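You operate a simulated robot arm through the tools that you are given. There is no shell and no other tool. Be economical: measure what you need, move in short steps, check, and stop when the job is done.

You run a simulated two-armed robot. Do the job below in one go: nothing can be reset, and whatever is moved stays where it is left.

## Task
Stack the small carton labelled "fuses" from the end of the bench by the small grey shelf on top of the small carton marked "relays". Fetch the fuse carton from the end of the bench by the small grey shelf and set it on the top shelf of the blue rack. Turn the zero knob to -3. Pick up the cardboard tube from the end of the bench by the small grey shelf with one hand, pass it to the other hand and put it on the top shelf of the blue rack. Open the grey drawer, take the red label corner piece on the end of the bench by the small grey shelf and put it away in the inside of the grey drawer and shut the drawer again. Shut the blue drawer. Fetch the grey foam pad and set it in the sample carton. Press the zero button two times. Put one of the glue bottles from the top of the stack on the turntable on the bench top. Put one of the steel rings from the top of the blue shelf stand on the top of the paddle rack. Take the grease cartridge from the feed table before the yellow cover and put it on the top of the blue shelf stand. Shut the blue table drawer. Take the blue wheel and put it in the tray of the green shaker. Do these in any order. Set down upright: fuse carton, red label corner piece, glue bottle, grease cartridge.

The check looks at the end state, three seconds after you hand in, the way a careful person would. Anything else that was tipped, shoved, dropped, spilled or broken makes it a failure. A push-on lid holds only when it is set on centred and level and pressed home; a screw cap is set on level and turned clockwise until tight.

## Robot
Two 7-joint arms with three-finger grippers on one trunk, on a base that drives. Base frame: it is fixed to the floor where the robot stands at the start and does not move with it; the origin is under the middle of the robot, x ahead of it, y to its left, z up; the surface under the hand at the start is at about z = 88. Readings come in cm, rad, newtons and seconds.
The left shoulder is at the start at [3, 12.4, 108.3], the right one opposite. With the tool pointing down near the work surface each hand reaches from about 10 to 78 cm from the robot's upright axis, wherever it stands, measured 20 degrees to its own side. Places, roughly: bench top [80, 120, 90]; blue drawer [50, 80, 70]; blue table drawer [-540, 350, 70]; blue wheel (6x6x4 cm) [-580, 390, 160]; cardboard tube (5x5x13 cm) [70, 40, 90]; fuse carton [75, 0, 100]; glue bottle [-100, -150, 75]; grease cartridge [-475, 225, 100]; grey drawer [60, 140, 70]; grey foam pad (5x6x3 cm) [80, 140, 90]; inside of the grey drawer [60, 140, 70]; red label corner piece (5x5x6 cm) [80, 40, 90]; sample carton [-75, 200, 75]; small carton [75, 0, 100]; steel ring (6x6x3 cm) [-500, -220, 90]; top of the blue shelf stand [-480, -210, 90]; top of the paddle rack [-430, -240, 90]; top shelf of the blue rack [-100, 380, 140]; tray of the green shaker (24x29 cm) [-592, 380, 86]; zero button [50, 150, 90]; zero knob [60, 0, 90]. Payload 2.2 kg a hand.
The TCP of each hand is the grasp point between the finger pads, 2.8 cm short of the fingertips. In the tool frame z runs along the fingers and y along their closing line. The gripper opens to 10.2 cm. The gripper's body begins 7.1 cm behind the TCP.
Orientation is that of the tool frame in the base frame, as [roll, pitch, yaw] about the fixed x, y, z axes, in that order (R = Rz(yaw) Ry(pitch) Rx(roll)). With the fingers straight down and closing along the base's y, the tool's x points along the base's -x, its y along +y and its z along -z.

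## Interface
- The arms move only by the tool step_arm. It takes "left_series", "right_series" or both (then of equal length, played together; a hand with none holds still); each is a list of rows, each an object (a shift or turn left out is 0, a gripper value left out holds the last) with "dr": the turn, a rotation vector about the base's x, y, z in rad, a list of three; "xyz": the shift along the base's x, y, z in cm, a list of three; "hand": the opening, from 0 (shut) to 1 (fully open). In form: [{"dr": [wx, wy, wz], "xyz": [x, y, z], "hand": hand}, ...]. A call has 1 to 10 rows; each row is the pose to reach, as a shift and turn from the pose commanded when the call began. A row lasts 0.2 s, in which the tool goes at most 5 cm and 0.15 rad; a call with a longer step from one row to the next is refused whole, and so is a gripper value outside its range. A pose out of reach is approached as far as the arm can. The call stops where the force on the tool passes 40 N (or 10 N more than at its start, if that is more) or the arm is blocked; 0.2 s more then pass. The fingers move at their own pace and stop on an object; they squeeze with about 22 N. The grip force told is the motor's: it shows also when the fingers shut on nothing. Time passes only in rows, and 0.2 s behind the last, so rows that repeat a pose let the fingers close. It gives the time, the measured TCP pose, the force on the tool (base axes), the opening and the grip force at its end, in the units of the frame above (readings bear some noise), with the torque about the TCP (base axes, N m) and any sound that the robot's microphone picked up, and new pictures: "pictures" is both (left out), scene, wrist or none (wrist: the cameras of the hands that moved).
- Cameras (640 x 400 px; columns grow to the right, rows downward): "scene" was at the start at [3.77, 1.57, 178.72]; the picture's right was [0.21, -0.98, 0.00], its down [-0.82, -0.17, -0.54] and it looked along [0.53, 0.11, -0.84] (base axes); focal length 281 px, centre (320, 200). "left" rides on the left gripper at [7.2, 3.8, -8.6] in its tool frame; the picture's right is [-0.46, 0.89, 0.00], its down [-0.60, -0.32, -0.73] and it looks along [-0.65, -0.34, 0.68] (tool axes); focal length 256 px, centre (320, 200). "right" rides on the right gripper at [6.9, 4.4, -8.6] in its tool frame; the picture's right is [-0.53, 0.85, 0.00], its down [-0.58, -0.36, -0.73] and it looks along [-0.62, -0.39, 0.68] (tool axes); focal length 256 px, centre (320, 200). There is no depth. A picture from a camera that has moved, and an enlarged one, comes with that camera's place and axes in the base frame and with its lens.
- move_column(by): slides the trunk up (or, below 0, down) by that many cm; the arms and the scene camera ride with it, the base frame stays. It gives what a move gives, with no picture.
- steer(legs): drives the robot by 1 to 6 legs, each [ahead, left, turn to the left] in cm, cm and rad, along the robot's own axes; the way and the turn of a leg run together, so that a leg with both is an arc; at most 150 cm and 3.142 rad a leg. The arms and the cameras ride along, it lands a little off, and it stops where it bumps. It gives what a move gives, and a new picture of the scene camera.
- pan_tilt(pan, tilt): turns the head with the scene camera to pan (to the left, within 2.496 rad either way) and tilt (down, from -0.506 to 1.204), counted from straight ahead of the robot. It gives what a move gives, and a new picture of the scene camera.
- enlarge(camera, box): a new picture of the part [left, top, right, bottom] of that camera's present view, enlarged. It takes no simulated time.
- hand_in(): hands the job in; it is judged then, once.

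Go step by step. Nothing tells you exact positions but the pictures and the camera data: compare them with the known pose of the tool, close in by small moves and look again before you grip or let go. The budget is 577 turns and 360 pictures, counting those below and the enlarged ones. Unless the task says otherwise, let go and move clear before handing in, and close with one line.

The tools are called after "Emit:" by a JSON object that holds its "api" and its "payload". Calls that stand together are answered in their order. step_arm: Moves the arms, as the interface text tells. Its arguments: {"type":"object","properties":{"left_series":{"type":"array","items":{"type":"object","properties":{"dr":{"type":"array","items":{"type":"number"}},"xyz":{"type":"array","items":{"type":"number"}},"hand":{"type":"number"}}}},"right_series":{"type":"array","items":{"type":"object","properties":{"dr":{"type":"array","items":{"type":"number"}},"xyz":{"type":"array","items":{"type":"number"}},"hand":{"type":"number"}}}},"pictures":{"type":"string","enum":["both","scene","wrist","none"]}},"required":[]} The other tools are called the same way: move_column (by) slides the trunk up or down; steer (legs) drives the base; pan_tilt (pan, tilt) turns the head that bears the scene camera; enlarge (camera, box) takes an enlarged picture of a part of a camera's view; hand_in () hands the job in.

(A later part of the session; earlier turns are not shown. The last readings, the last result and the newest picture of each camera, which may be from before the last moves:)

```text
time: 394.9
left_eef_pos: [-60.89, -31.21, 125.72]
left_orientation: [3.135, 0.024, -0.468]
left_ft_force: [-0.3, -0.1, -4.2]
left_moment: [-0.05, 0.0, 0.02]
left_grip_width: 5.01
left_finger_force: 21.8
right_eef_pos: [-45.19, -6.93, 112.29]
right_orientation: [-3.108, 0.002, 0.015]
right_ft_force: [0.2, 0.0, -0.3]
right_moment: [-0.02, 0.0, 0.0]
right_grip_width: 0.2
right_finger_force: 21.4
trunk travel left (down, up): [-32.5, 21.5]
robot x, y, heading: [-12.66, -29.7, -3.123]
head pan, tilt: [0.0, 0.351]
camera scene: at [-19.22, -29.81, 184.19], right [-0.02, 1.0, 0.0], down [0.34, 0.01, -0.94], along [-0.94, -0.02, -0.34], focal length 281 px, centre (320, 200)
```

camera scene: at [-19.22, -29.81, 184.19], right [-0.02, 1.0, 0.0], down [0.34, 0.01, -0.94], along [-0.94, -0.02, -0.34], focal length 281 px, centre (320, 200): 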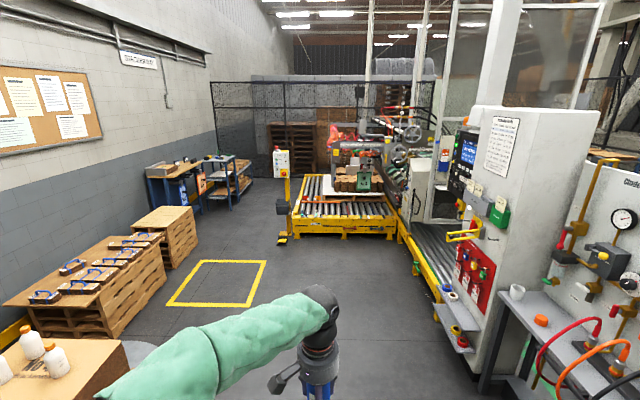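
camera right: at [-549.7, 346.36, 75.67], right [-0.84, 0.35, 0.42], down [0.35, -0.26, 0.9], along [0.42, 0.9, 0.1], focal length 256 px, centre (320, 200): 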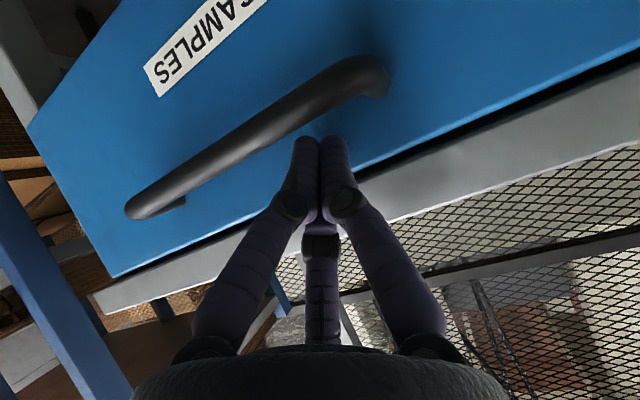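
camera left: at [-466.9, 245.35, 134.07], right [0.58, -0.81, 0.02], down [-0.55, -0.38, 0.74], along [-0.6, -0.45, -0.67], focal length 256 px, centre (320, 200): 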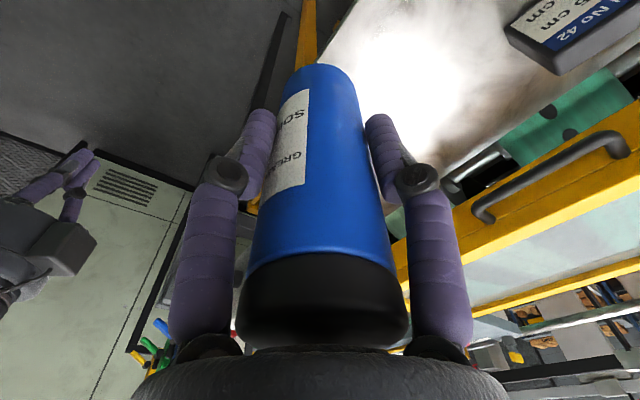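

The way west is open: along y≈−35 past the turntable, then shift to y≈−135 between pallets and the roller table.

Emit:
{"api": "steer", "payload": {"legs": [[150, 0, -0.01], [50, 0, 0], [0, 100, 0], [80, 0, 0]]}}

```text
time: 413.6
left_eef_pos: [-343.24, -132.25, 125.62]
left_orientation: [3.134, 0.023, -0.487]
left_ft_force: [0.1, 0.2, -4.5]
left_moment: [-0.02, 0.01, -0.02]
left_grip_width: 5.01
left_finger_force: 21.6
right_eef_pos: [-326.89, -108.28, 112.33]
right_orientation: [-3.108, 0.003, -0.001]
right_ft_force: [0.2, 0.0, 1.7]
right_moment: [-0.01, -0.02, -0.02]
right_grip_width: 0.21
right_finger_force: 22.0
trunk travel left (down, up): [-32.5, 21.5]
robot x, y, heading: [-294.8, -131.75, -3.137]
head pan, tilt: [0.0, 0.351]
camera scene: at [-301.44, -131.69, 184.19], right [-0.01, 1.0, 0.0], down [0.34, 0.0, -0.94], along [-0.94, -0.01, -0.34], focal length 281 px, centre (320, 200)
```

scene: 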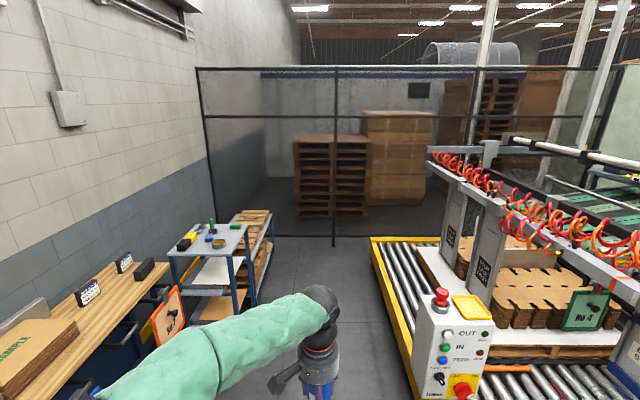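

Emit:
{"api": "enlarge", "payload": {"camera": "scene", "box": [60, 190, 300, 340]}}

Emit:
{"api": "pan_tilt", "payload": {"pan": 0.5, "tilt": 0.6}}

```text
2.67 times, centred on (180, 265) of scene
camera zoom: at [-301.44, -131.69, 184.19], right [-0.01, 1.0, 0.0], down [0.34, 0.0, -0.94], along [-0.94, -0.01, -0.34], focal length 749 px, centre (693, 27)
```

zoom: 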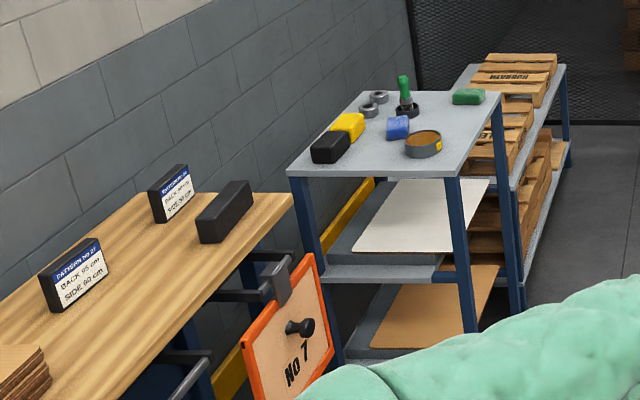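

```text
time: 414.6
left_eef_pos: [-343.15, -132.27, 125.6]
left_orientation: [3.134, 0.023, -0.487]
left_ft_force: [-0.1, 0.3, -4.5]
left_moment: [0.01, 0.01, 0.02]
left_grip_width: 5.0
left_finger_force: 21.7
right_eef_pos: [-326.87, -108.32, 112.35]
right_orientation: [-3.108, 0.002, -0.002]
right_ft_force: [0.3, -0.3, -0.5]
right_moment: [0.0, 0.01, 0.03]
right_grip_width: 0.22
right_finger_force: 21.9
trunk travel left (down, up): [-32.5, 21.5]
robot x, y, heading: [-294.66, -131.82, -3.132]
head pan, tilt: [0.499, 0.6]
camera scene: at [-299.82, -135.9, 181.92], right [-0.48, 0.88, 0.0], down [0.49, 0.27, -0.83], along [-0.72, -0.4, -0.56], focal length 281 px, centre (320, 200)
```

scene: 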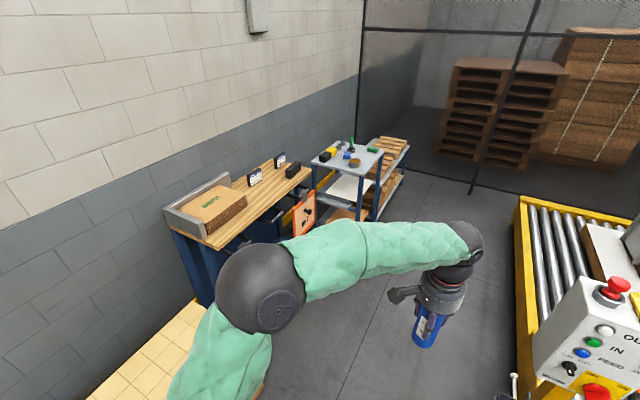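

The blue shelf stand (metal top) has steel rings at its back-left; the paddle rack is the wooden-topped bench with hanging paddles. I drive to face them from the north side.

Emit:
{"api": "steer", "payload": {"legs": [[150, 0, 0], [25, 0, 0], [0, 0, 1.565]]}}

Emit:
{"api": "pan_tilt", "payload": {"pan": 0.0, "tilt": 0.85}}

```text
time: 427.3
left_eef_pos: [-471.06, -182.66, 125.65]
left_orientation: [3.134, 0.023, 1.08]
left_ft_force: [0.3, 0.7, -4.5]
left_moment: [-0.01, -0.02, 0.0]
left_grip_width: 5.01
left_finger_force: 21.9
right_eef_pos: [-495.0, -166.26, 112.31]
right_orientation: [-3.107, 0.003, 1.566]
right_ft_force: [-0.8, -0.3, -0.2]
right_moment: [0.0, -0.01, 0.04]
right_grip_width: 0.22
right_finger_force: 22.4
trunk travel left (down, up): [-32.5, 21.5]
robot x, y, heading: [-471.29, -134.71, -1.569]
head pan, tilt: [0.499, 0.6]
camera scene: at [-467.37, -139.1, 181.91], right [-0.88, -0.48, 0.0], down [-0.27, 0.5, -0.82], along [0.4, -0.72, -0.57], focal length 281 px, centre (320, 200)
```

scene: 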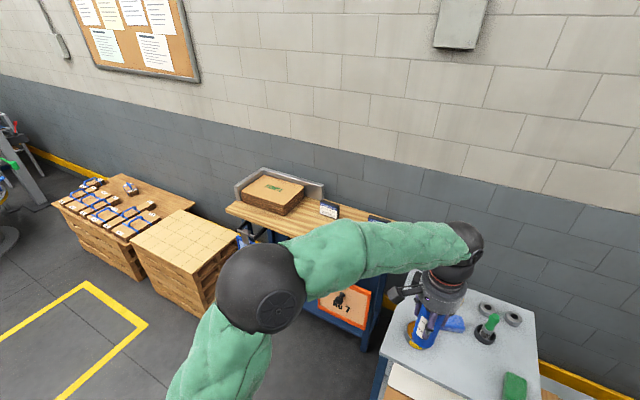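

```text
time: 428.2
left_eef_pos: [-471.01, -182.55, 125.58]
left_orientation: [3.134, 0.023, 1.08]
left_ft_force: [0.1, 0.0, -3.6]
left_moment: [0.0, -0.02, -0.02]
left_grip_width: 4.98
left_finger_force: 21.9
right_eef_pos: [-495.11, -166.15, 112.26]
right_orientation: [-3.106, 0.003, 1.565]
right_ft_force: [-0.6, 0.0, 0.4]
right_moment: [-0.02, 0.0, 0.01]
right_grip_width: 0.23
right_finger_force: 21.3
trunk travel left (down, up): [-32.5, 21.5]
robot x, y, heading: [-471.14, -134.22, -1.565]
head pan, tilt: [0.0, 0.85]
camera scene: at [-471.6, -139.17, 179.83], right [-1.0, 0.0, 0.0], down [0.0, 0.75, -0.66], along [0.0, -0.66, -0.75], focal length 281 px, centre (320, 200)
```

scene: 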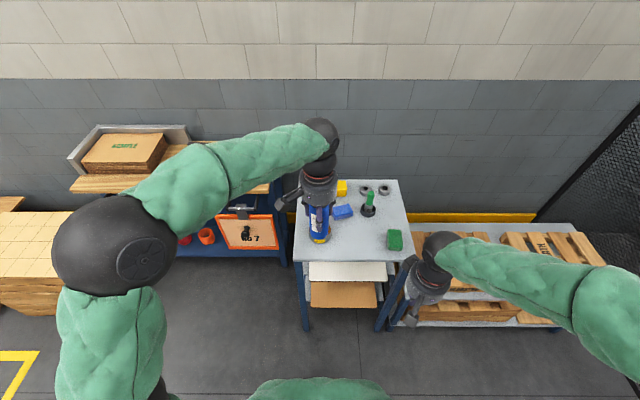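

Emit:
{"api": "enlarge", "payload": {"camera": "scene", "box": [270, 160, 430, 280]}}

```text
3.33 times, centred on (350, 220) of scene
camera zoom: at [-471.6, -139.17, 179.83], right [-1.0, 0.0, 0.0], down [0.0, 0.75, -0.66], along [0.0, -0.66, -0.75], focal length 936 px, centre (220, 133)
```

zoom: 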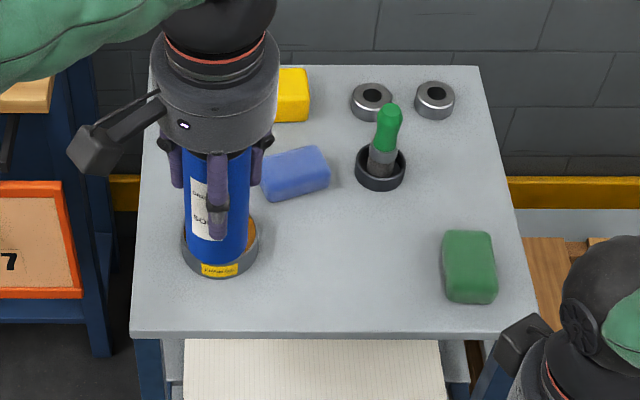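

The free spot on the stand's top is centre-front, about (−486, −200). I drive 8 cm closer and move the cartridge over it.

Emit:
{"api": "steer", "payload": {"legs": [[8, -6, 0]]}}

Emit:
{"api": "step_arm", "payload": {"left_series": [{"xyz": [-3, -3, 0]}, {"xyz": [-6, -6, 0]}, {"xyz": [-8.5, -9, 0]}, {"xyz": [-8.5, -9, -4]}, {"xyz": [-8.5, -9, -8]}, {"xyz": [-8.5, -9, -12]}, {"xyz": [-8.5, -9, -16]}], "pictures": "both"}}

```text
time: 429.4
left_eef_pos: [-476.97, -190.86, 125.54]
left_orientation: [3.134, 0.023, 1.083]
left_ft_force: [-0.4, -0.4, -3.9]
left_moment: [0.02, -0.02, 0.0]
left_grip_width: 5.0
left_finger_force: 22.1
right_eef_pos: [-500.92, -174.35, 112.34]
right_orientation: [-3.106, 0.003, 1.566]
right_ft_force: [-0.4, 0.4, -0.1]
right_moment: [0.02, 0.01, 0.02]
right_grip_width: 0.22
right_finger_force: 21.4
trunk travel left (down, up): [-32.5, 21.5]
robot x, y, heading: [-477.37, -142.75, -1.568]
head pan, tilt: [0.0, 0.85]
camera scene: at [-477.57, -147.37, 179.82], right [-1.0, 0.0, 0.0], down [0.0, 0.75, -0.66], along [0.0, -0.66, -0.75], focal length 281 px, centre (320, 200)
```

scene: 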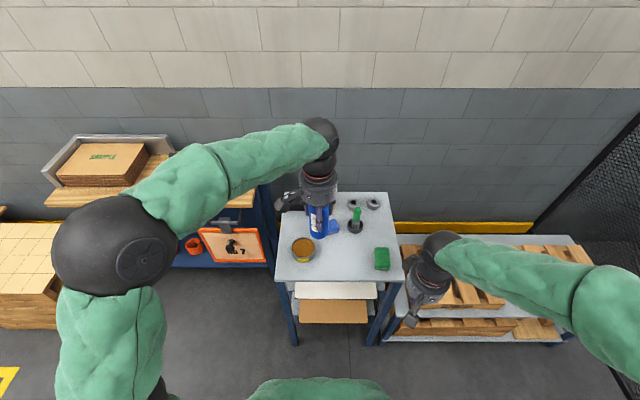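

```text
time: 431.0
left_eef_pos: [-485.59, -199.75, 109.45]
left_orientation: [3.134, 0.023, 1.083]
left_ft_force: [0.3, -0.5, -3.2]
left_moment: [0.07, -0.03, -0.01]
left_grip_width: 5.0
left_finger_force: 22.2
right_eef_pos: [-500.96, -174.47, 112.26]
right_orientation: [-3.108, 0.003, 1.566]
right_ft_force: [0.4, -0.9, 0.1]
right_moment: [0.02, -0.01, 0.0]
right_grip_width: 0.24
right_finger_force: 22.1
trunk travel left (down, up): [-32.5, 21.5]
robot x, y, heading: [-477.94, -142.7, -1.566]
head pan, tilt: [0.0, 0.85]
camera scene: at [-477.55, -147.4, 179.82], right [-1.0, 0.0, 0.0], down [0.0, 0.75, -0.66], along [0.0, -0.66, -0.75], focal length 281 px, centre (320, 200)
camera left: at [-478.74, -194.97, 117.75], right [0.56, -0.83, 0.02], down [-0.56, -0.37, 0.74], along [-0.61, -0.43, -0.67], focal length 256 px, centre (320, 200)
```

scene: 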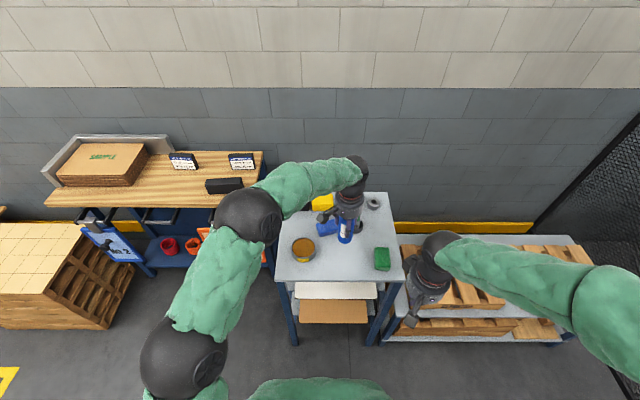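
left: 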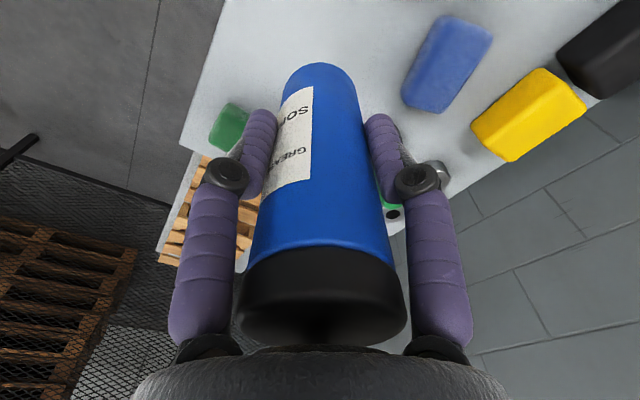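

Emit:
{"api": "step_arm", "payload": {"left_series": [{"xyz": [0, 0, -3]}, {"xyz": [0, 0, -5.5]}, {"xyz": [0, 0, -6.8]}, {"xyz": [0, 0, -7.4]}, {"xyz": [0, 0, -8]}, {"xyz": [0, 0, -8.5]}], "pictures": "none"}}

```text
time: 432.4
left_eef_pos: [-485.57, -199.68, 101.04]
left_orientation: [3.134, 0.024, 1.081]
left_ft_force: [-0.3, -0.5, -4.4]
left_moment: [-0.03, -0.02, 0.02]
left_grip_width: 5.0
left_finger_force: 22.2
right_eef_pos: [-501.05, -174.43, 112.38]
right_orientation: [-3.107, 0.003, 1.565]
right_ft_force: [0.1, 0.4, -0.5]
right_moment: [0.0, -0.02, 0.0]
right_grip_width: 0.22
right_finger_force: 22.7
trunk travel left (down, up): [-32.5, 21.5]
robot x, y, heading: [-477.45, -142.67, -1.566]
head pan, tilt: [0.0, 0.85]
```

Not yet touching; a bit lower.

Emit:
{"api": "step_arm", "payload": {"left_series": [{"xyz": [0, 0, -0.5]}, {"xyz": [0, 0, -1]}, {"xyz": [0, 0, -1.5]}, {"xyz": [0, 0, -2]}, {"xyz": [0, 0, -2.5]}], "pictures": "wrist"}}

Emit:
{"api": "enlarge", "payload": {"camera": "scene", "box": [270, 160, 430, 280]}}

```text
time: 433.6
left_eef_pos: [-485.54, -199.74, 98.55]
left_orientation: [3.135, 0.023, 1.083]
left_ft_force: [0.1, -0.4, -4.5]
left_moment: [-0.03, 0.01, 0.01]
left_grip_width: 4.99
left_finger_force: 22.1
right_eef_pos: [-501.03, -174.36, 112.32]
right_orientation: [-3.108, 0.003, 1.566]
right_ft_force: [-0.2, -1.5, 0.5]
right_moment: [0.0, 0.0, 0.03]
right_grip_width: 0.2
right_finger_force: 21.8
trunk travel left (down, up): [-32.5, 21.5]
robot x, y, heading: [-477.36, -142.67, -1.569]
head pan, tilt: [0.0, 0.85]
camera left: at [-478.69, -194.95, 106.96], right [0.56, -0.83, 0.02], down [-0.56, -0.37, 0.74], along [-0.61, -0.43, -0.67], focal length 256 px, centre (320, 200)
```

left: 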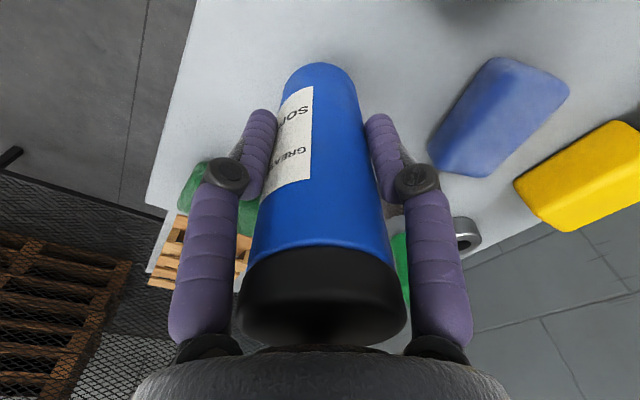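

```text
3.33 times, centred on (350, 220) of scene
camera zoom: at [-477.5, -147.3, 179.82], right [-1.0, 0.0, 0.0], down [0.0, 0.75, -0.66], along [0.0, -0.66, -0.75], focal length 936 px, centre (220, 133)
```

zoom: 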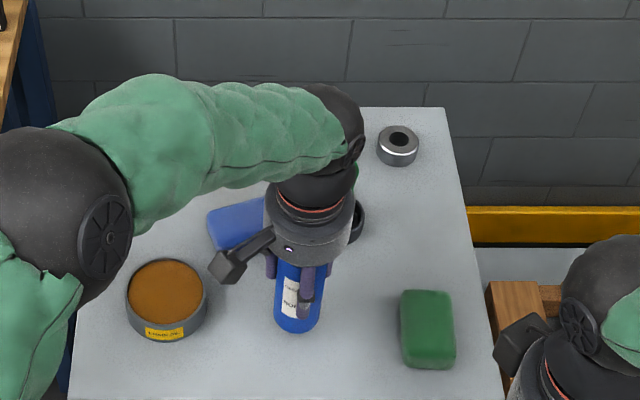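

Emit:
{"api": "step_arm", "payload": {"left_series": [{"xyz": [0, 0, -0.5]}, {"xyz": [0, 0, -1]}, {"xyz": [0, 0, -1.5]}, {"xyz": [0, 0, -2]}, {"xyz": [0, 0, -2.5]}, {"xyz": [0, 0, -3]}], "pictures": "none"}}

```text
time: 435.0
left_eef_pos: [-485.45, -199.96, 96.19]
left_orientation: [3.132, 0.032, 1.085]
left_ft_force: [2.1, 3.0, 21.9]
left_moment: [0.47, -0.53, 0.07]
left_grip_width: 5.07
left_finger_force: 21.9
right_eef_pos: [-500.9, -174.19, 112.35]
right_orientation: [-3.105, 0.005, 1.567]
right_ft_force: [0.1, -1.4, -1.0]
right_moment: [0.03, -0.01, 0.0]
right_grip_width: 0.24
right_finger_force: 21.1
trunk travel left (down, up): [-32.5, 21.5]
robot x, y, heading: [-477.24, -142.44, -1.568]
head pan, tilt: [0.0, 0.85]
```

Contact. I relax, open and rise straight up.

Emit:
{"api": "step_arm", "payload": {"left_series": [{"xyz": [0, 0, 0.5]}, {"xyz": [0, 0, 0.5], "hand": 0.75}, {"xyz": [0, 0, 0.5], "hand": 0.9}, {"xyz": [0, 0, 0.5]}, {"xyz": [0, 0, 4]}, {"xyz": [0, 0, 8.5]}, {"xyz": [0, 0, 13]}, {"xyz": [0, 0, 17.5]}, {"xyz": [0, 0, 22]}, {"xyz": [3, 3, 24]}], "pictures": "both"}}

```text
time: 437.2
left_eef_pos: [-482.34, -196.39, 119.53]
left_orientation: [3.134, 0.024, 1.081]
left_ft_force: [1.1, 0.0, 1.2]
left_moment: [-0.05, 0.06, 0.0]
left_grip_width: 9.18
left_finger_force: 0.1
right_eef_pos: [-500.78, -174.13, 112.51]
right_orientation: [-3.105, 0.005, 1.566]
right_ft_force: [0.3, 0.6, -0.5]
right_moment: [-0.07, 0.02, -0.01]
right_grip_width: 0.23
right_finger_force: 21.9
trunk travel left (down, up): [-32.5, 21.5]
robot x, y, heading: [-477.73, -142.33, -1.572]
head pan, tilt: [0.0, 0.85]
camera scene: at [-477.23, -146.95, 179.84], right [-1.0, 0.0, 0.0], down [0.0, 0.75, -0.66], along [0.0, -0.66, -0.75], focal length 281 px, centre (320, 200)
camera left: at [-475.5, -191.68, 127.93], right [0.56, -0.83, 0.02], down [-0.56, -0.37, 0.74], along [-0.61, -0.43, -0.67], focal length 256 px, centre (320, 200)
```

scene: 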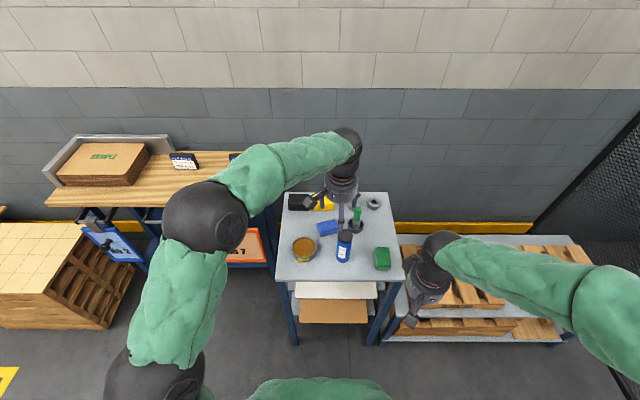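
left: 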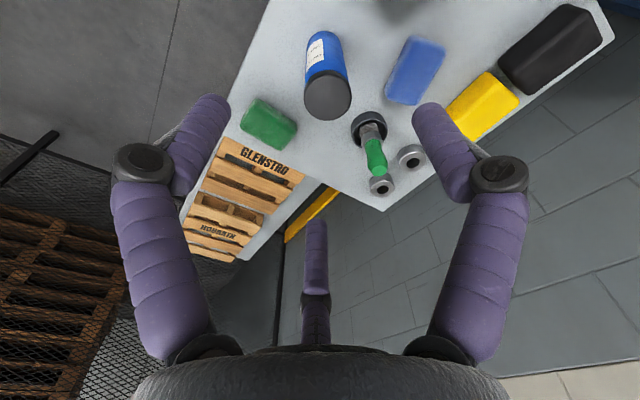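

The cartridge stands on the stand. Now I retract the left hand, drive closer, and use the right hand for the steel ring at about (−501.3, −227).

Emit:
{"api": "step_arm", "payload": {"left_series": [{"xyz": [2, 4, 1]}, {"xyz": [4, 8, 2]}, {"xyz": [6, 12, 3]}, {"xyz": [8, 16, 4]}, {"xyz": [10, 20, 5]}, {"xyz": [12, 24, 5]}], "right_series": [{"xyz": [0, 0, 3], "dr": [0, 0, 0.1], "hand": 0.5}, {"xyz": [0, 0, 6], "dr": [0, 0, 0.2]}, {"xyz": [0, 0, 8], "dr": [0, 0, 0.3]}, {"xyz": [0, 0, 8], "dr": [0, 0, 0.4], "hand": 0.75}, {"xyz": [0, 0, 8], "dr": [0, 0, 0.5]}, {"xyz": [0, 0, 8], "dr": [0, 0, 0.5]}], "pictures": "none"}}

Emit:
{"api": "steer", "payload": {"legs": [[13, -4, 0]]}}

Emit:
{"api": "step_arm", "payload": {"right_series": [{"xyz": [1, -4.5, 0]}, {"xyz": [2, -9, 0]}, {"xyz": [2, -13.5, 0]}, {"xyz": [2, -18, 0]}, {"xyz": [2, -22.5, 0]}, {"xyz": [2, -27, -1]}, {"xyz": [2, -31, -2]}], "pictures": "both"}}

```text
time: 438.6
left_eef_pos: [-470.58, -172.35, 124.23]
left_orientation: [3.136, 0.025, 1.08]
left_ft_force: [0.4, -1.1, -0.5]
left_moment: [-0.07, 0.05, 0.02]
left_grip_width: 9.19
left_finger_force: 0.0
right_eef_pos: [-500.87, -174.07, 120.4]
right_orientation: [-3.104, 0.005, 2.067]
right_ft_force: [0.5, 0.0, -0.4]
right_moment: [-0.03, 0.03, 0.03]
right_grip_width: 7.63
right_finger_force: 0.1
trunk travel left (down, up): [-32.5, 21.5]
robot x, y, heading: [-477.58, -142.61, -1.57]
head pan, tilt: [0.0, 0.85]
```

```text
time: 439.9
left_eef_pos: [-474.52, -185.78, 124.18]
left_orientation: [3.134, 0.023, 1.081]
left_ft_force: [0.0, 0.6, 0.5]
left_moment: [0.05, -0.03, -0.02]
left_grip_width: 9.2
left_finger_force: 0.0
right_eef_pos: [-504.81, -187.23, 120.33]
right_orientation: [-3.106, 0.003, 2.067]
right_ft_force: [-0.5, -0.5, 0.4]
right_moment: [0.05, 0.0, -0.01]
right_grip_width: 7.66
right_finger_force: 0.0
trunk travel left (down, up): [-32.5, 21.5]
robot x, y, heading: [-481.35, -155.49, -1.566]
head pan, tilt: [0.0, 0.85]
camera scene: at [-481.42, -160.32, 179.82], right [-1.0, 0.0, 0.0], down [0.0, 0.75, -0.66], along [0.0, -0.66, -0.75], focal length 281 px, centre (320, 200)
```

scene: 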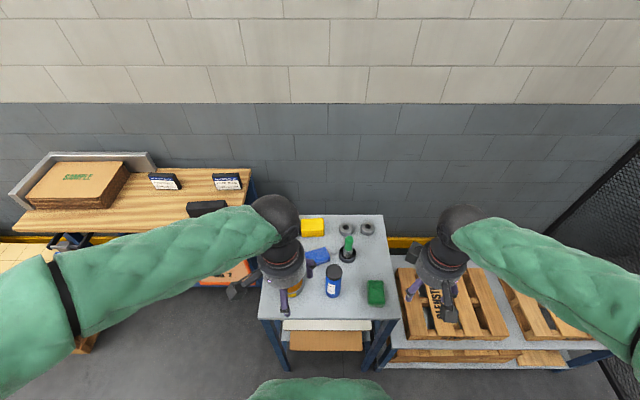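

```text
time: 441.5
left_eef_pos: [-474.5, -185.76, 124.3]
left_orientation: [3.136, 0.023, 1.081]
left_ft_force: [-0.1, -0.3, -1.7]
left_moment: [0.04, -0.01, 0.0]
left_grip_width: 9.18
left_finger_force: 0.0
right_eef_pos: [-502.79, -218.63, 118.11]
right_orientation: [-3.109, 0.002, 2.066]
right_ft_force: [-0.9, -0.5, -0.2]
right_moment: [-0.01, 0.0, 0.0]
right_grip_width: 7.64
right_finger_force: 0.1
trunk travel left (down, up): [-32.5, 21.5]
robot x, y, heading: [-481.53, -155.51, -1.566]
head pan, tilt: [0.0, 0.85]
camera scene: at [-481.38, -160.4, 179.82], right [-1.0, 0.0, 0.0], down [0.0, 0.75, -0.66], along [0.0, -0.66, -0.75], focal length 281 px, centre (320, 200)
camera right: at [-501.97, -210.21, 126.5], right [1.0, -0.07, -0.03], down [-0.03, -0.67, 0.75], along [-0.07, -0.74, -0.67], focal length 256 px, centre (320, 200)
```

scene: 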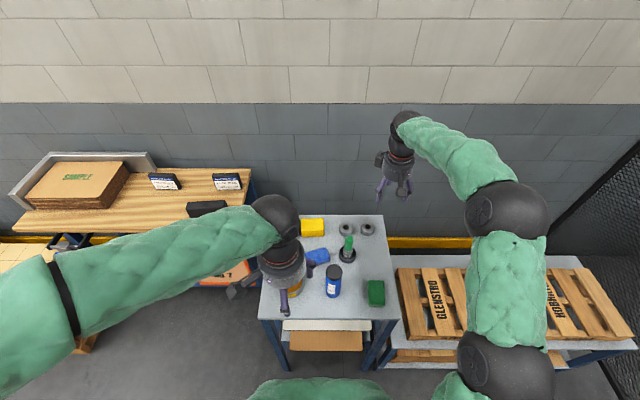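
right: 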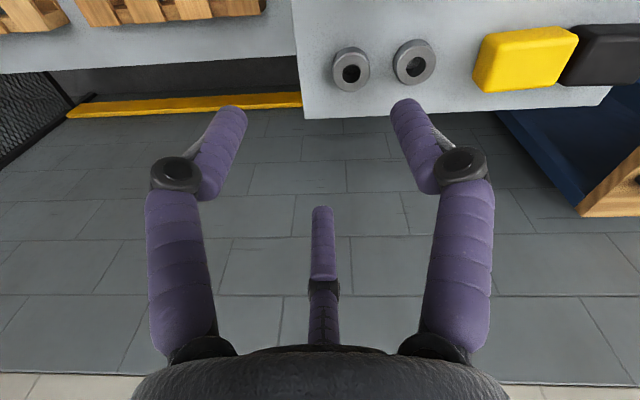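

Emit:
{"api": "step_arm", "payload": {"right_series": [{"xyz": [1.2, -3, -3], "dr": [0.0155, -0.0287, 0]}, {"xyz": [2.4, -6, -6], "dr": [0.0155, -0.0287, 0]}, {"xyz": [2.8, -7.4, -10], "dr": [0.0155, -0.0287, 0]}, {"xyz": [2.8, -7.4, -14], "dr": [0.0155, -0.0287, 0]}, {"xyz": [2.8, -7.4, -17], "dr": [0.0155, -0.0287, 0]}], "pictures": "wrist"}}

```text
time: 442.7
left_eef_pos: [-474.55, -185.68, 124.19]
left_orientation: [3.134, 0.022, 1.081]
left_ft_force: [-0.2, 0.4, -0.1]
left_moment: [-0.01, 0.01, -0.05]
left_grip_width: 9.18
left_finger_force: 0.1
right_eef_pos: [-500.12, -225.68, 101.24]
right_orientation: [-3.139, 0.005, 2.064]
right_ft_force: [-0.5, -0.2, 0.2]
right_moment: [0.03, -0.01, 0.0]
right_grip_width: 7.66
right_finger_force: 0.2
trunk travel left (down, up): [-32.5, 21.5]
robot x, y, heading: [-481.16, -155.68, -1.565]
head pan, tilt: [0.0, 0.85]
camera right: at [-499.53, -217.41, 109.89], right [1.0, -0.07, 0.0], down [-0.05, -0.68, 0.73], along [-0.05, -0.73, -0.68], focal length 256 px, centre (320, 200)
```

right: 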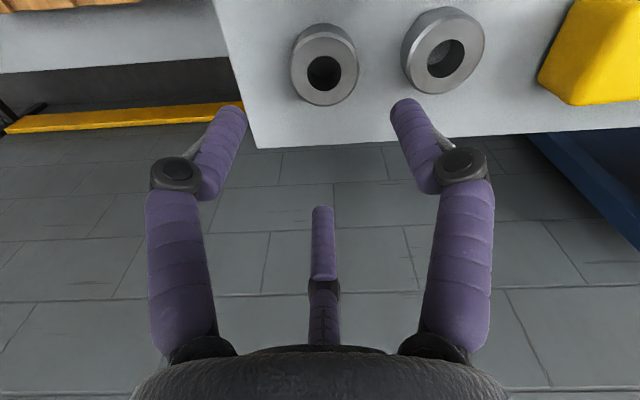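

Ring centred in the column. Descend with a small correction, then close.

Emit:
{"api": "step_arm", "payload": {"right_series": [{"xyz": [0.4, -0.1, -4.5]}, {"xyz": [0.4, -0.1, -8.5]}, {"xyz": [0.4, -0.1, -11.5]}, {"xyz": [0.4, -0.1, -12.6]}, {"xyz": [0.4, -0.1, -12.6]}], "pictures": "wrist"}}

```text
time: 443.7
left_eef_pos: [-474.28, -185.13, 124.48]
left_orientation: [3.135, 0.029, 1.08]
left_ft_force: [-0.2, -0.2, 0.2]
left_moment: [0.01, 0.01, 0.0]
left_grip_width: 9.18
left_finger_force: 0.1
right_eef_pos: [-499.63, -226.34, 90.77]
right_orientation: [-3.126, 0.026, 2.061]
right_ft_force: [7.6, 12.1, 42.6]
right_moment: [1.28, -1.2, 0.17]
right_grip_width: 5.14
right_finger_force: 44.0
trunk travel left (down, up): [-32.5, 21.5]
robot x, y, heading: [-481.03, -155.32, -1.569]
head pan, tilt: [0.0, 0.85]
stopped in row 4 (right hand): the force on the tool passed its limit at 55 N (the readings are from after the stop); the commanded pose is now the measured one
camera right: at [-498.99, -217.77, 99.06], right [1.0, -0.07, 0.0], down [-0.05, -0.66, 0.75], along [-0.05, -0.75, -0.66], focal length 256 px, centre (320, 200)
```

right: 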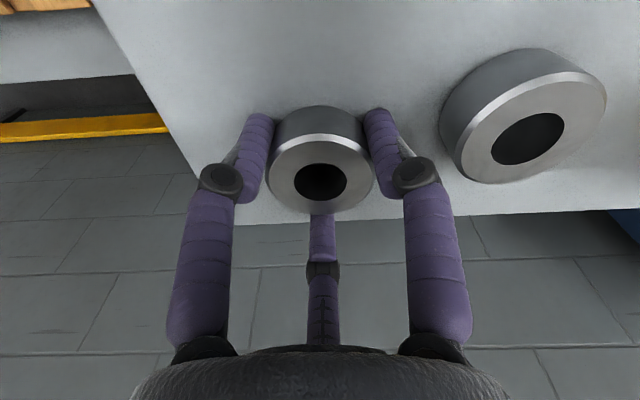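

The fingertips met the table (z≈88) and have already closed onto the ring. I ease up slightly, close and lift.

Emit:
{"api": "step_arm", "payload": {"right_series": [{"xyz": [0, 0, 0.4], "hand": 0.3}, {"xyz": [0, 0, 0.5], "hand": 0.3}, {"xyz": [0, 0, 0.5], "hand": 0.3}, {"xyz": [0, 0, 2]}, {"xyz": [0, 0, 5]}, {"xyz": [0, 0, 9]}], "pictures": "wrist"}}

```text
time: 445.1
left_eef_pos: [-474.64, -185.56, 124.18]
left_orientation: [3.134, 0.022, 1.08]
left_ft_force: [-0.5, 0.3, -0.8]
left_moment: [-0.03, 0.02, -0.01]
left_grip_width: 9.18
left_finger_force: 0.0
right_eef_pos: [-499.83, -225.85, 98.4]
right_orientation: [-3.136, 0.008, 2.066]
right_ft_force: [0.8, 1.1, -3.1]
right_moment: [-0.05, 0.05, 0.04]
right_grip_width: 5.14
right_finger_force: 21.9
trunk travel left (down, up): [-32.5, 21.5]
robot x, y, heading: [-481.48, -155.35, -1.568]
head pan, tilt: [0.0, 0.85]
camera right: at [-499.19, -217.54, 106.99], right [1.0, -0.07, 0.0], down [-0.05, -0.67, 0.74], along [-0.05, -0.74, -0.67], focal length 256 px, centre (320, 200)
```

right: 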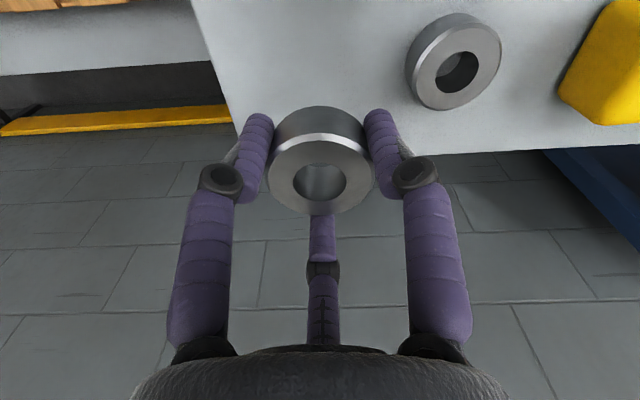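

Ring in hand. I lift, retract, and drive east in front of the paddle rack.

Emit:
{"api": "step_arm", "payload": {"right_series": [{"xyz": [0, 0, 4.5]}, {"xyz": [0, 0, 9]}, {"xyz": [0, 0, 13.5]}, {"xyz": [0, 0, 18]}, {"xyz": [-1, 4.5, 19]}, {"xyz": [-1, 9, 20]}, {"xyz": [-1, 13.5, 20]}, {"xyz": [-1, 18, 20]}, {"xyz": [-1, 22.5, 20]}, {"xyz": [-1, 27, 20]}], "pictures": "none"}}

Emit:
{"api": "steer", "payload": {"legs": [[-12, 0, 0], [0, 74, 0]]}}

Emit:
{"api": "enlarge", "payload": {"camera": "scene", "box": [200, 120, 500, 320]}}

```text
time: 447.3
left_eef_pos: [-474.59, -185.4, 124.27]
left_orientation: [3.135, 0.023, 1.079]
left_ft_force: [-0.3, 0.8, -0.5]
left_moment: [-0.04, -0.03, -0.02]
left_grip_width: 9.17
left_finger_force: 0.1
right_eef_pos: [-500.81, -198.91, 118.58]
right_orientation: [-3.131, 0.015, 2.065]
right_ft_force: [-0.4, 0.1, -2.6]
right_moment: [-0.07, 0.0, 0.0]
right_grip_width: 5.13
right_finger_force: 22.3
trunk travel left (down, up): [-32.5, 21.5]
robot x, y, heading: [-480.91, -155.68, -1.571]
head pan, tilt: [0.0, 0.85]
```

```text
time: 452.1
left_eef_pos: [-399.8, -173.59, 124.3]
left_orientation: [3.136, 0.022, 1.08]
left_ft_force: [-0.4, 0.3, 0.4]
left_moment: [-0.02, 0.05, -0.02]
left_grip_width: 9.17
left_finger_force: 0.1
right_eef_pos: [-426.04, -187.15, 118.56]
right_orientation: [-3.133, 0.013, 2.063]
right_ft_force: [-0.6, 0.8, -1.5]
right_moment: [0.02, 0.03, 0.01]
right_grip_width: 5.14
right_finger_force: 22.2
trunk travel left (down, up): [-32.5, 21.5]
robot x, y, heading: [-406.63, -143.15, -1.57]
head pan, tilt: [0.0, 0.85]
camera scene: at [-406.67, -148.18, 179.83], right [-1.0, 0.0, 0.0], down [0.0, 0.75, -0.66], along [0.0, -0.66, -0.75], focal length 281 px, centre (320, 200)
```

scene: 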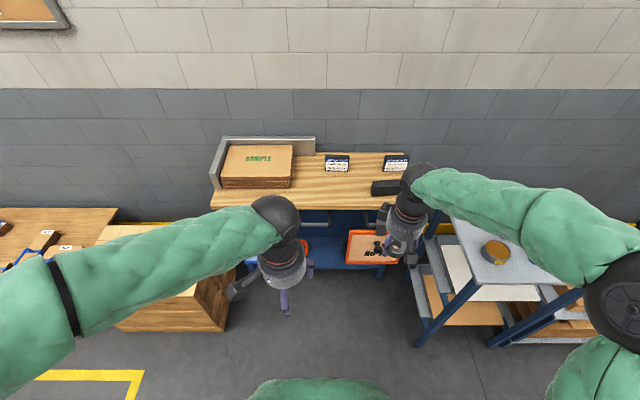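

```text
2.00 times, centred on (350, 220) of scene
camera zoom: at [-406.67, -148.18, 179.83], right [-1.0, 0.0, 0.0], down [0.0, 0.75, -0.66], along [0.0, -0.66, -0.75], focal length 562 px, centre (260, 160)
```

zoom: 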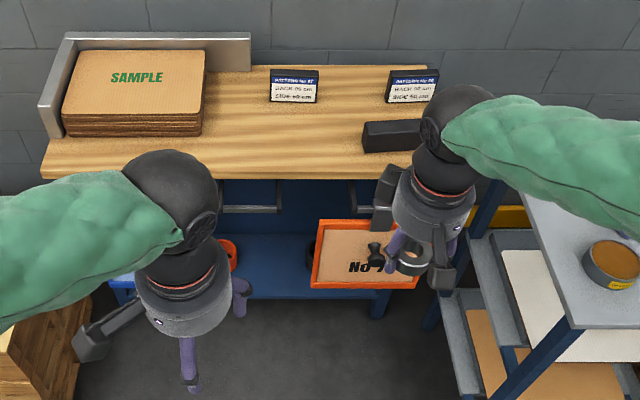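

Emit:
{"api": "steer", "payload": {"legs": [[32, 0, 0]]}}

Emit:
{"api": "step_arm", "payload": {"right_series": [{"xyz": [3.5, -3, -1]}, {"xyz": [7, -6, -2]}, {"xyz": [10.5, -9, -3]}, {"xyz": [12, -13, -5]}, {"xyz": [12, -15.5, -8]}, {"xyz": [12, -15.5, -12]}, {"xyz": [12, -15.5, -16]}, {"xyz": [12, -15.5, -19]}], "pictures": "both"}}

```text
time: 454.3
left_eef_pos: [-399.95, -205.83, 124.23]
left_orientation: [3.135, 0.021, 1.078]
left_ft_force: [-0.2, -0.5, -0.5]
left_moment: [0.04, -0.02, 0.0]
left_grip_width: 9.16
left_finger_force: 0.0
right_eef_pos: [-426.31, -219.28, 118.43]
right_orientation: [-3.133, 0.011, 2.06]
right_ft_force: [-0.3, -0.3, -2.6]
right_moment: [0.05, -0.02, 0.02]
right_grip_width: 5.15
right_finger_force: 22.0
trunk travel left (down, up): [-32.5, 21.5]
robot x, y, heading: [-406.6, -175.84, -1.573]
head pan, tilt: [0.0, 0.85]
camera scene: at [-406.73, -180.5, 179.82], right [-1.0, 0.0, 0.0], down [0.0, 0.75, -0.66], along [0.0, -0.66, -0.75], focal length 281 px, centre (320, 200)
```

scene: 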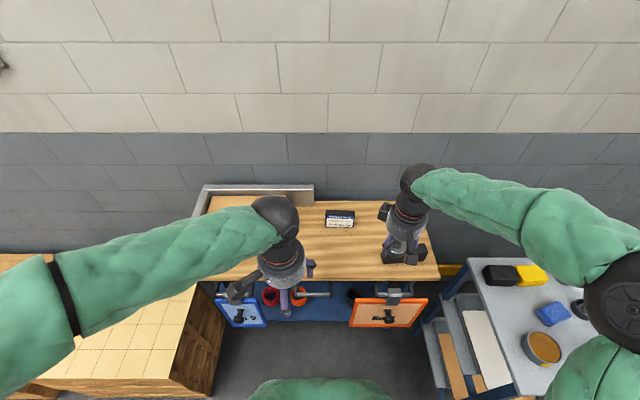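

```text
time: 456.1
left_eef_pos: [-399.91, -205.85, 124.28]
left_orientation: [3.135, 0.021, 1.076]
left_ft_force: [-0.9, 0.0, 0.0]
left_moment: [0.02, 0.02, 0.02]
left_grip_width: 9.19
left_finger_force: 0.1
right_eef_pos: [-414.1, -234.95, 99.53]
right_orientation: [-3.132, 0.016, 2.062]
right_ft_force: [-0.2, 0.1, -2.0]
right_moment: [0.01, -0.02, 0.01]
right_grip_width: 5.14
right_finger_force: 22.0
trunk travel left (down, up): [-32.5, 21.5]
robot x, y, heading: [-406.23, -175.77, -1.576]
head pan, tilt: [0.0, 0.85]
camera scene: at [-406.71, -180.45, 179.83], right [-1.0, 0.0, 0.0], down [0.0, 0.75, -0.66], along [0.0, -0.66, -0.75], focal length 281 px, centre (320, 200)
camera right: at [-413.55, -226.52, 108.07], right [1.0, -0.07, 0.0], down [-0.05, -0.67, 0.74], along [-0.05, -0.74, -0.67], focal length 256 px, centre (320, 200)
```

scene: 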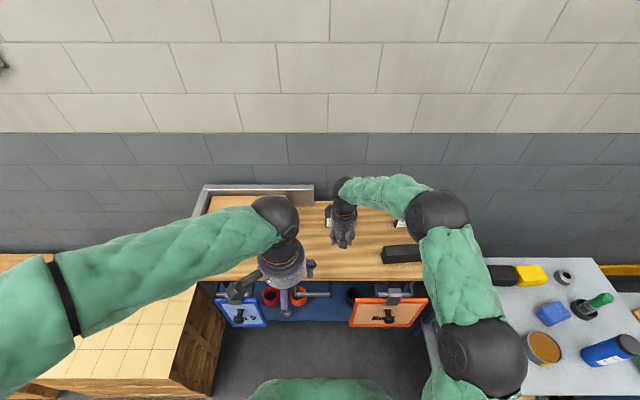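
right: 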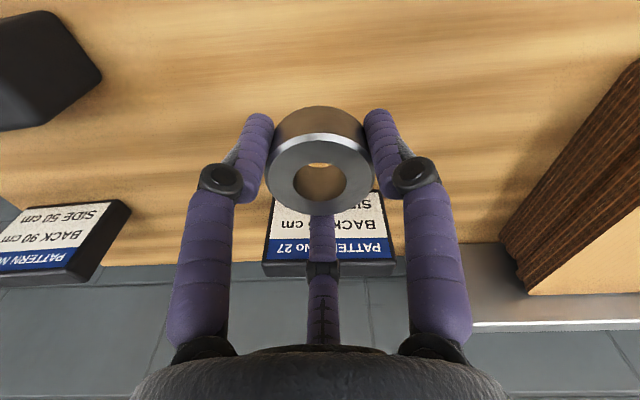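

I shift 2.5 cm toward the front, away from the pattern plate, and lower to contact.

Emit:
{"api": "step_arm", "payload": {"right_series": [{"xyz": [0, 2.5, 0]}, {"xyz": [0, 2.5, -2.5]}, {"xyz": [0, 2.5, -4.5]}, {"xyz": [0, 2.5, -5.5]}, {"xyz": [0, 2.5, -6.2]}, {"xyz": [0, 2.5, -6.9]}, {"xyz": [0, 2.5, -7.5]}], "pictures": "none"}}

```text
time: 457.9
left_eef_pos: [-399.95, -205.75, 124.37]
left_orientation: [3.134, 0.025, 1.077]
left_ft_force: [0.9, -1.2, -0.5]
left_moment: [0.04, 0.02, -0.02]
left_grip_width: 9.19
left_finger_force: 0.0
right_eef_pos: [-414.35, -232.62, 92.64]
right_orientation: [-3.129, 0.022, 2.058]
right_ft_force: [1.3, 4.7, 19.0]
right_moment: [0.58, -0.37, 0.06]
right_grip_width: 5.13
right_finger_force: 22.0
trunk travel left (down, up): [-32.5, 21.5]
robot x, y, heading: [-406.47, -175.92, -1.571]
head pan, tilt: [0.0, 0.85]
stopped in row 7 (right hand): the force on the tool passed its limit at 43 N (the readings are from after the stop); the commanded pose is now the measured one
```

Emit:
{"api": "step_arm", "payload": {"right_series": [{"xyz": [0, 0, 0.3]}, {"xyz": [0, 0, 0.4], "hand": 0.7}, {"xyz": [0, 0, 0.5], "hand": 0.75}, {"xyz": [0, 0, 0.8]}, {"xyz": [0, 0, 4]}, {"xyz": [0, 0, 8.5]}, {"xyz": [0, 0, 13]}, {"xyz": [-2, 4, 15]}, {"xyz": [-4, 8, 16]}, {"xyz": [-6, 12, 16]}], "pictures": "both"}}

```text
time: 460.1
left_eef_pos: [-399.95, -205.75, 124.3]
left_orientation: [3.136, 0.025, 1.078]
left_ft_force: [-0.1, 0.4, 0.4]
left_moment: [-0.04, -0.02, -0.04]
left_grip_width: 9.18
left_finger_force: 0.0
right_eef_pos: [-420.35, -220.58, 108.18]
right_orientation: [-3.13, 0.021, 2.059]
right_ft_force: [-0.3, -0.1, 0.0]
right_moment: [-0.02, 0.02, -0.01]
right_grip_width: 7.68
right_finger_force: 0.1
trunk travel left (down, up): [-32.5, 21.5]
robot x, y, heading: [-406.36, -175.5, -1.567]
head pan, tilt: [0.0, 0.85]
camera scene: at [-406.84, -180.17, 179.83], right [-1.0, 0.0, 0.0], down [0.0, 0.75, -0.66], along [0.0, -0.66, -0.75], focal length 281 px, centre (320, 200)
camera right: at [-419.76, -212.22, 116.56], right [1.0, -0.07, 0.0], down [-0.05, -0.66, 0.75], along [-0.05, -0.74, -0.67], focal length 256 px, centre (320, 200)
```

scene: 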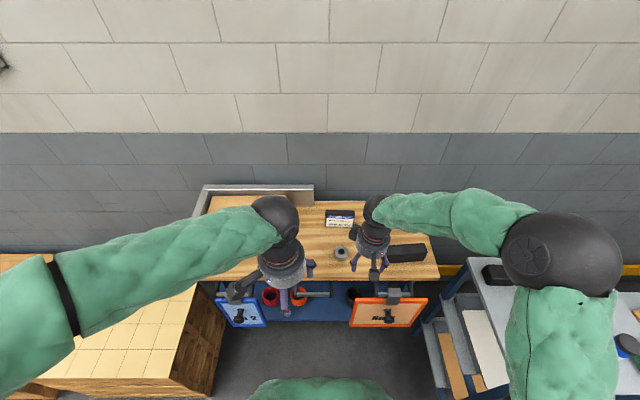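
right: 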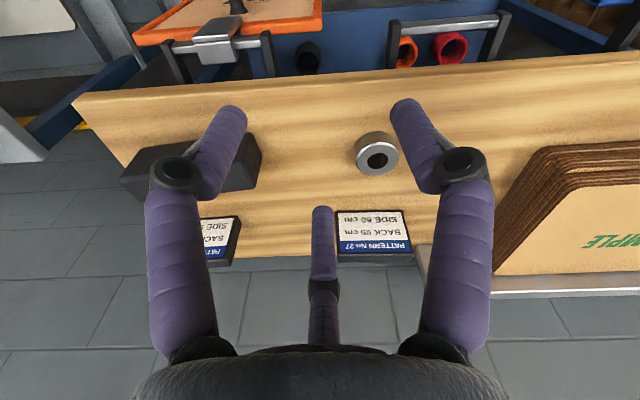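

The ring lies on the paddle rack's top. I raise the hand, back off, and check the stand once more before heading for the glue bottles.

Emit:
{"api": "step_arm", "payload": {"right_series": [{"xyz": [0, 3, 3]}, {"xyz": [0, 6, 6]}, {"xyz": [0, 10, 9]}, {"xyz": [0, 14, 11]}], "pictures": "none"}}

Emit:
{"api": "steer", "payload": {"legs": [[-36, 0, 0]]}}

Emit:
{"api": "pan_tilt", "payload": {"pan": -0.6, "tilt": 0.7}}

Emit:
{"api": "enlarge", "payload": {"camera": "scene", "box": [180, 100, 500, 300]}}

```text
time: 461.1
left_eef_pos: [-399.99, -205.62, 124.3]
left_orientation: [3.135, 0.024, 1.076]
left_ft_force: [-0.3, 0.7, 0.1]
left_moment: [0.0, 0.0, 0.02]
left_grip_width: 9.2
left_finger_force: 0.1
right_eef_pos: [-420.6, -206.29, 119.48]
right_orientation: [-3.128, 0.019, 2.06]
right_ft_force: [-0.4, 0.4, -0.1]
right_moment: [-0.03, -0.03, -0.01]
right_grip_width: 7.67
right_finger_force: 0.1
trunk travel left (down, up): [-32.5, 21.5]
robot x, y, heading: [-406.99, -175.91, -1.574]
head pan, tilt: [0.0, 0.85]
```

```text
time: 463.4
left_eef_pos: [-399.98, -169.62, 124.27]
left_orientation: [3.134, 0.024, 1.078]
left_ft_force: [-0.4, 0.5, -0.5]
left_moment: [-0.02, -0.02, 0.01]
left_grip_width: 9.16
left_finger_force: 0.0
right_eef_pos: [-420.5, -170.33, 119.31]
right_orientation: [-3.128, 0.018, 2.062]
right_ft_force: [0.6, 0.5, 0.4]
right_moment: [-0.03, 0.02, 0.02]
right_grip_width: 7.63
right_finger_force: 0.0
trunk travel left (down, up): [-32.5, 21.5]
robot x, y, heading: [-406.57, -139.49, -1.571]
head pan, tilt: [0.0, 0.85]
camera scene: at [-406.71, -144.2, 179.83], right [-1.0, 0.0, 0.0], down [0.0, 0.75, -0.66], along [0.0, -0.66, -0.75], focal length 281 px, centre (320, 200)
```

scene: 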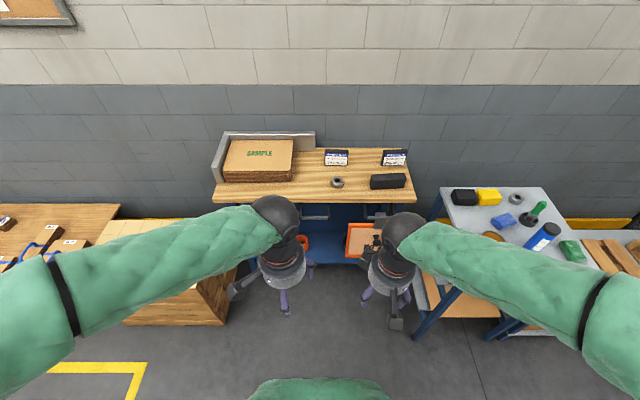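

```text
time: 464.4
left_eef_pos: [-399.93, -169.75, 124.3]
left_orientation: [3.134, 0.024, 1.077]
left_ft_force: [-0.4, -0.1, 0.0]
left_moment: [-0.01, 0.0, -0.04]
left_grip_width: 9.18
left_finger_force: 0.0
right_eef_pos: [-420.47, -170.46, 119.31]
right_orientation: [-3.131, 0.02, 2.06]
right_ft_force: [-1.1, -0.7, 0.5]
right_moment: [0.02, -0.01, -0.01]
right_grip_width: 7.65
right_finger_force: 0.1
trunk travel left (down, up): [-32.5, 21.5]
robot x, y, heading: [-406.5, -139.67, -1.571]
head pan, tilt: [-0.6, 0.7]
camera scene: at [-411.5, -143.47, 181.05], right [-0.83, 0.56, 0.0], down [0.36, 0.53, -0.76], along [-0.43, -0.63, -0.64], focal length 281 px, centre (320, 200)
```

scene: 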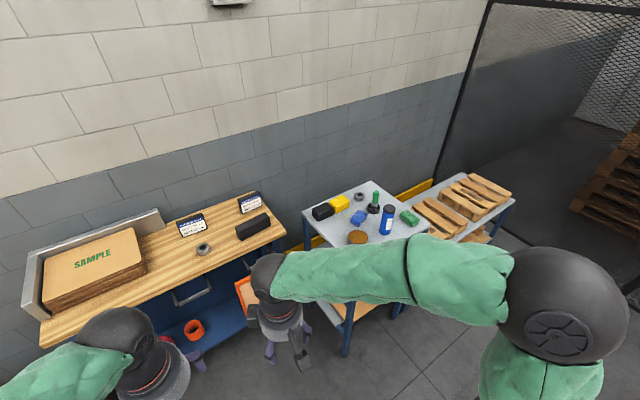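

```text
2.00 times, centred on (340, 200) of scene
camera zoom: at [-411.5, -143.47, 181.05], right [-0.83, 0.56, 0.0], down [0.36, 0.53, -0.76], along [-0.43, -0.63, -0.64], focal length 562 px, centre (280, 200)
```

zoom: 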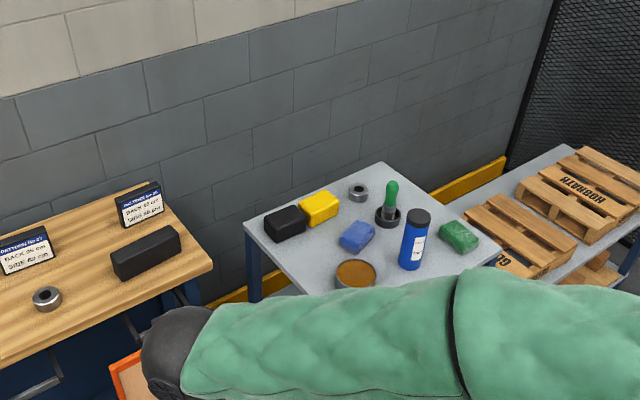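

Everything stands as it should. Now to the glue bottles on the turntable stack.

Emit:
{"api": "steer", "payload": {"legs": [[0, 0, 1.571], [150, 0, 0], [25, 0, 0], [0, 75, 0], [128, 0, 0], [0, 0, -1.571]]}}

Emit:
{"api": "pan_tilt", "payload": {"pan": 0.0, "tilt": 0.8}}

```text
time: 490.5
left_eef_pos: [-97.24, -90.2, 124.31]
left_orientation: [3.135, 0.024, 1.127]
left_ft_force: [0.3, 0.0, 0.1]
left_moment: [0.0, 0.0, 0.0]
left_grip_width: 9.17
left_finger_force: 0.0
right_eef_pos: [-117.68, -91.89, 119.38]
right_orientation: [-3.131, 0.019, 2.11]
right_ft_force: [-0.3, 1.1, -0.7]
right_moment: [0.01, -0.01, -0.01]
right_grip_width: 7.65
right_finger_force: 0.1
trunk travel left (down, up): [-32.5, 21.5]
robot x, y, heading: [-105.06, -60.58, -1.524]
head pan, tilt: [-0.6, 0.7]
camera scene: at [-110.02, -64.57, 181.05], right [-0.85, 0.52, 0.0], down [0.34, 0.55, -0.76], along [-0.4, -0.65, -0.64], focal length 281 px, centre (320, 200)
```

scene: 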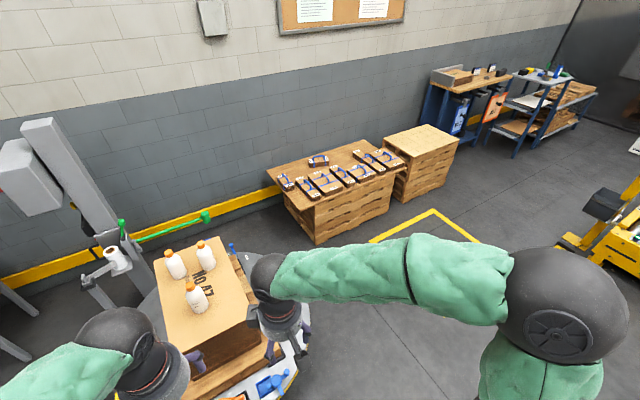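

```text
time: 491.5
left_eef_pos: [-97.08, -90.09, 124.39]
left_orientation: [3.134, 0.024, 1.127]
left_ft_force: [-0.4, 0.3, 0.4]
left_moment: [0.01, 0.02, -0.02]
left_grip_width: 9.18
left_finger_force: 0.0
right_eef_pos: [-117.67, -91.91, 119.4]
right_orientation: [-3.13, 0.02, 2.109]
right_ft_force: [-0.7, -0.9, 1.0]
right_moment: [0.0, 0.02, -0.01]
right_grip_width: 7.65
right_finger_force: 0.0
trunk travel left (down, up): [-32.5, 21.5]
robot x, y, heading: [-105.26, -60.16, -1.52]
head pan, tilt: [0.0, 0.799]
camera scene: at [-105.18, -65.39, 180.23], right [-1.0, -0.05, 0.0], down [-0.04, 0.72, -0.7], along [0.03, -0.7, -0.72], focal length 281 px, centre (320, 200)
```

scene: 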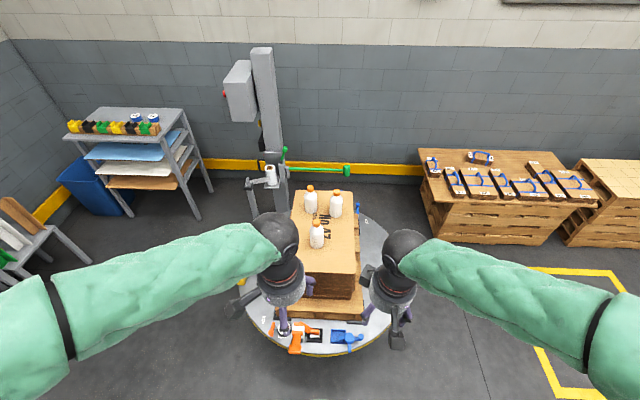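

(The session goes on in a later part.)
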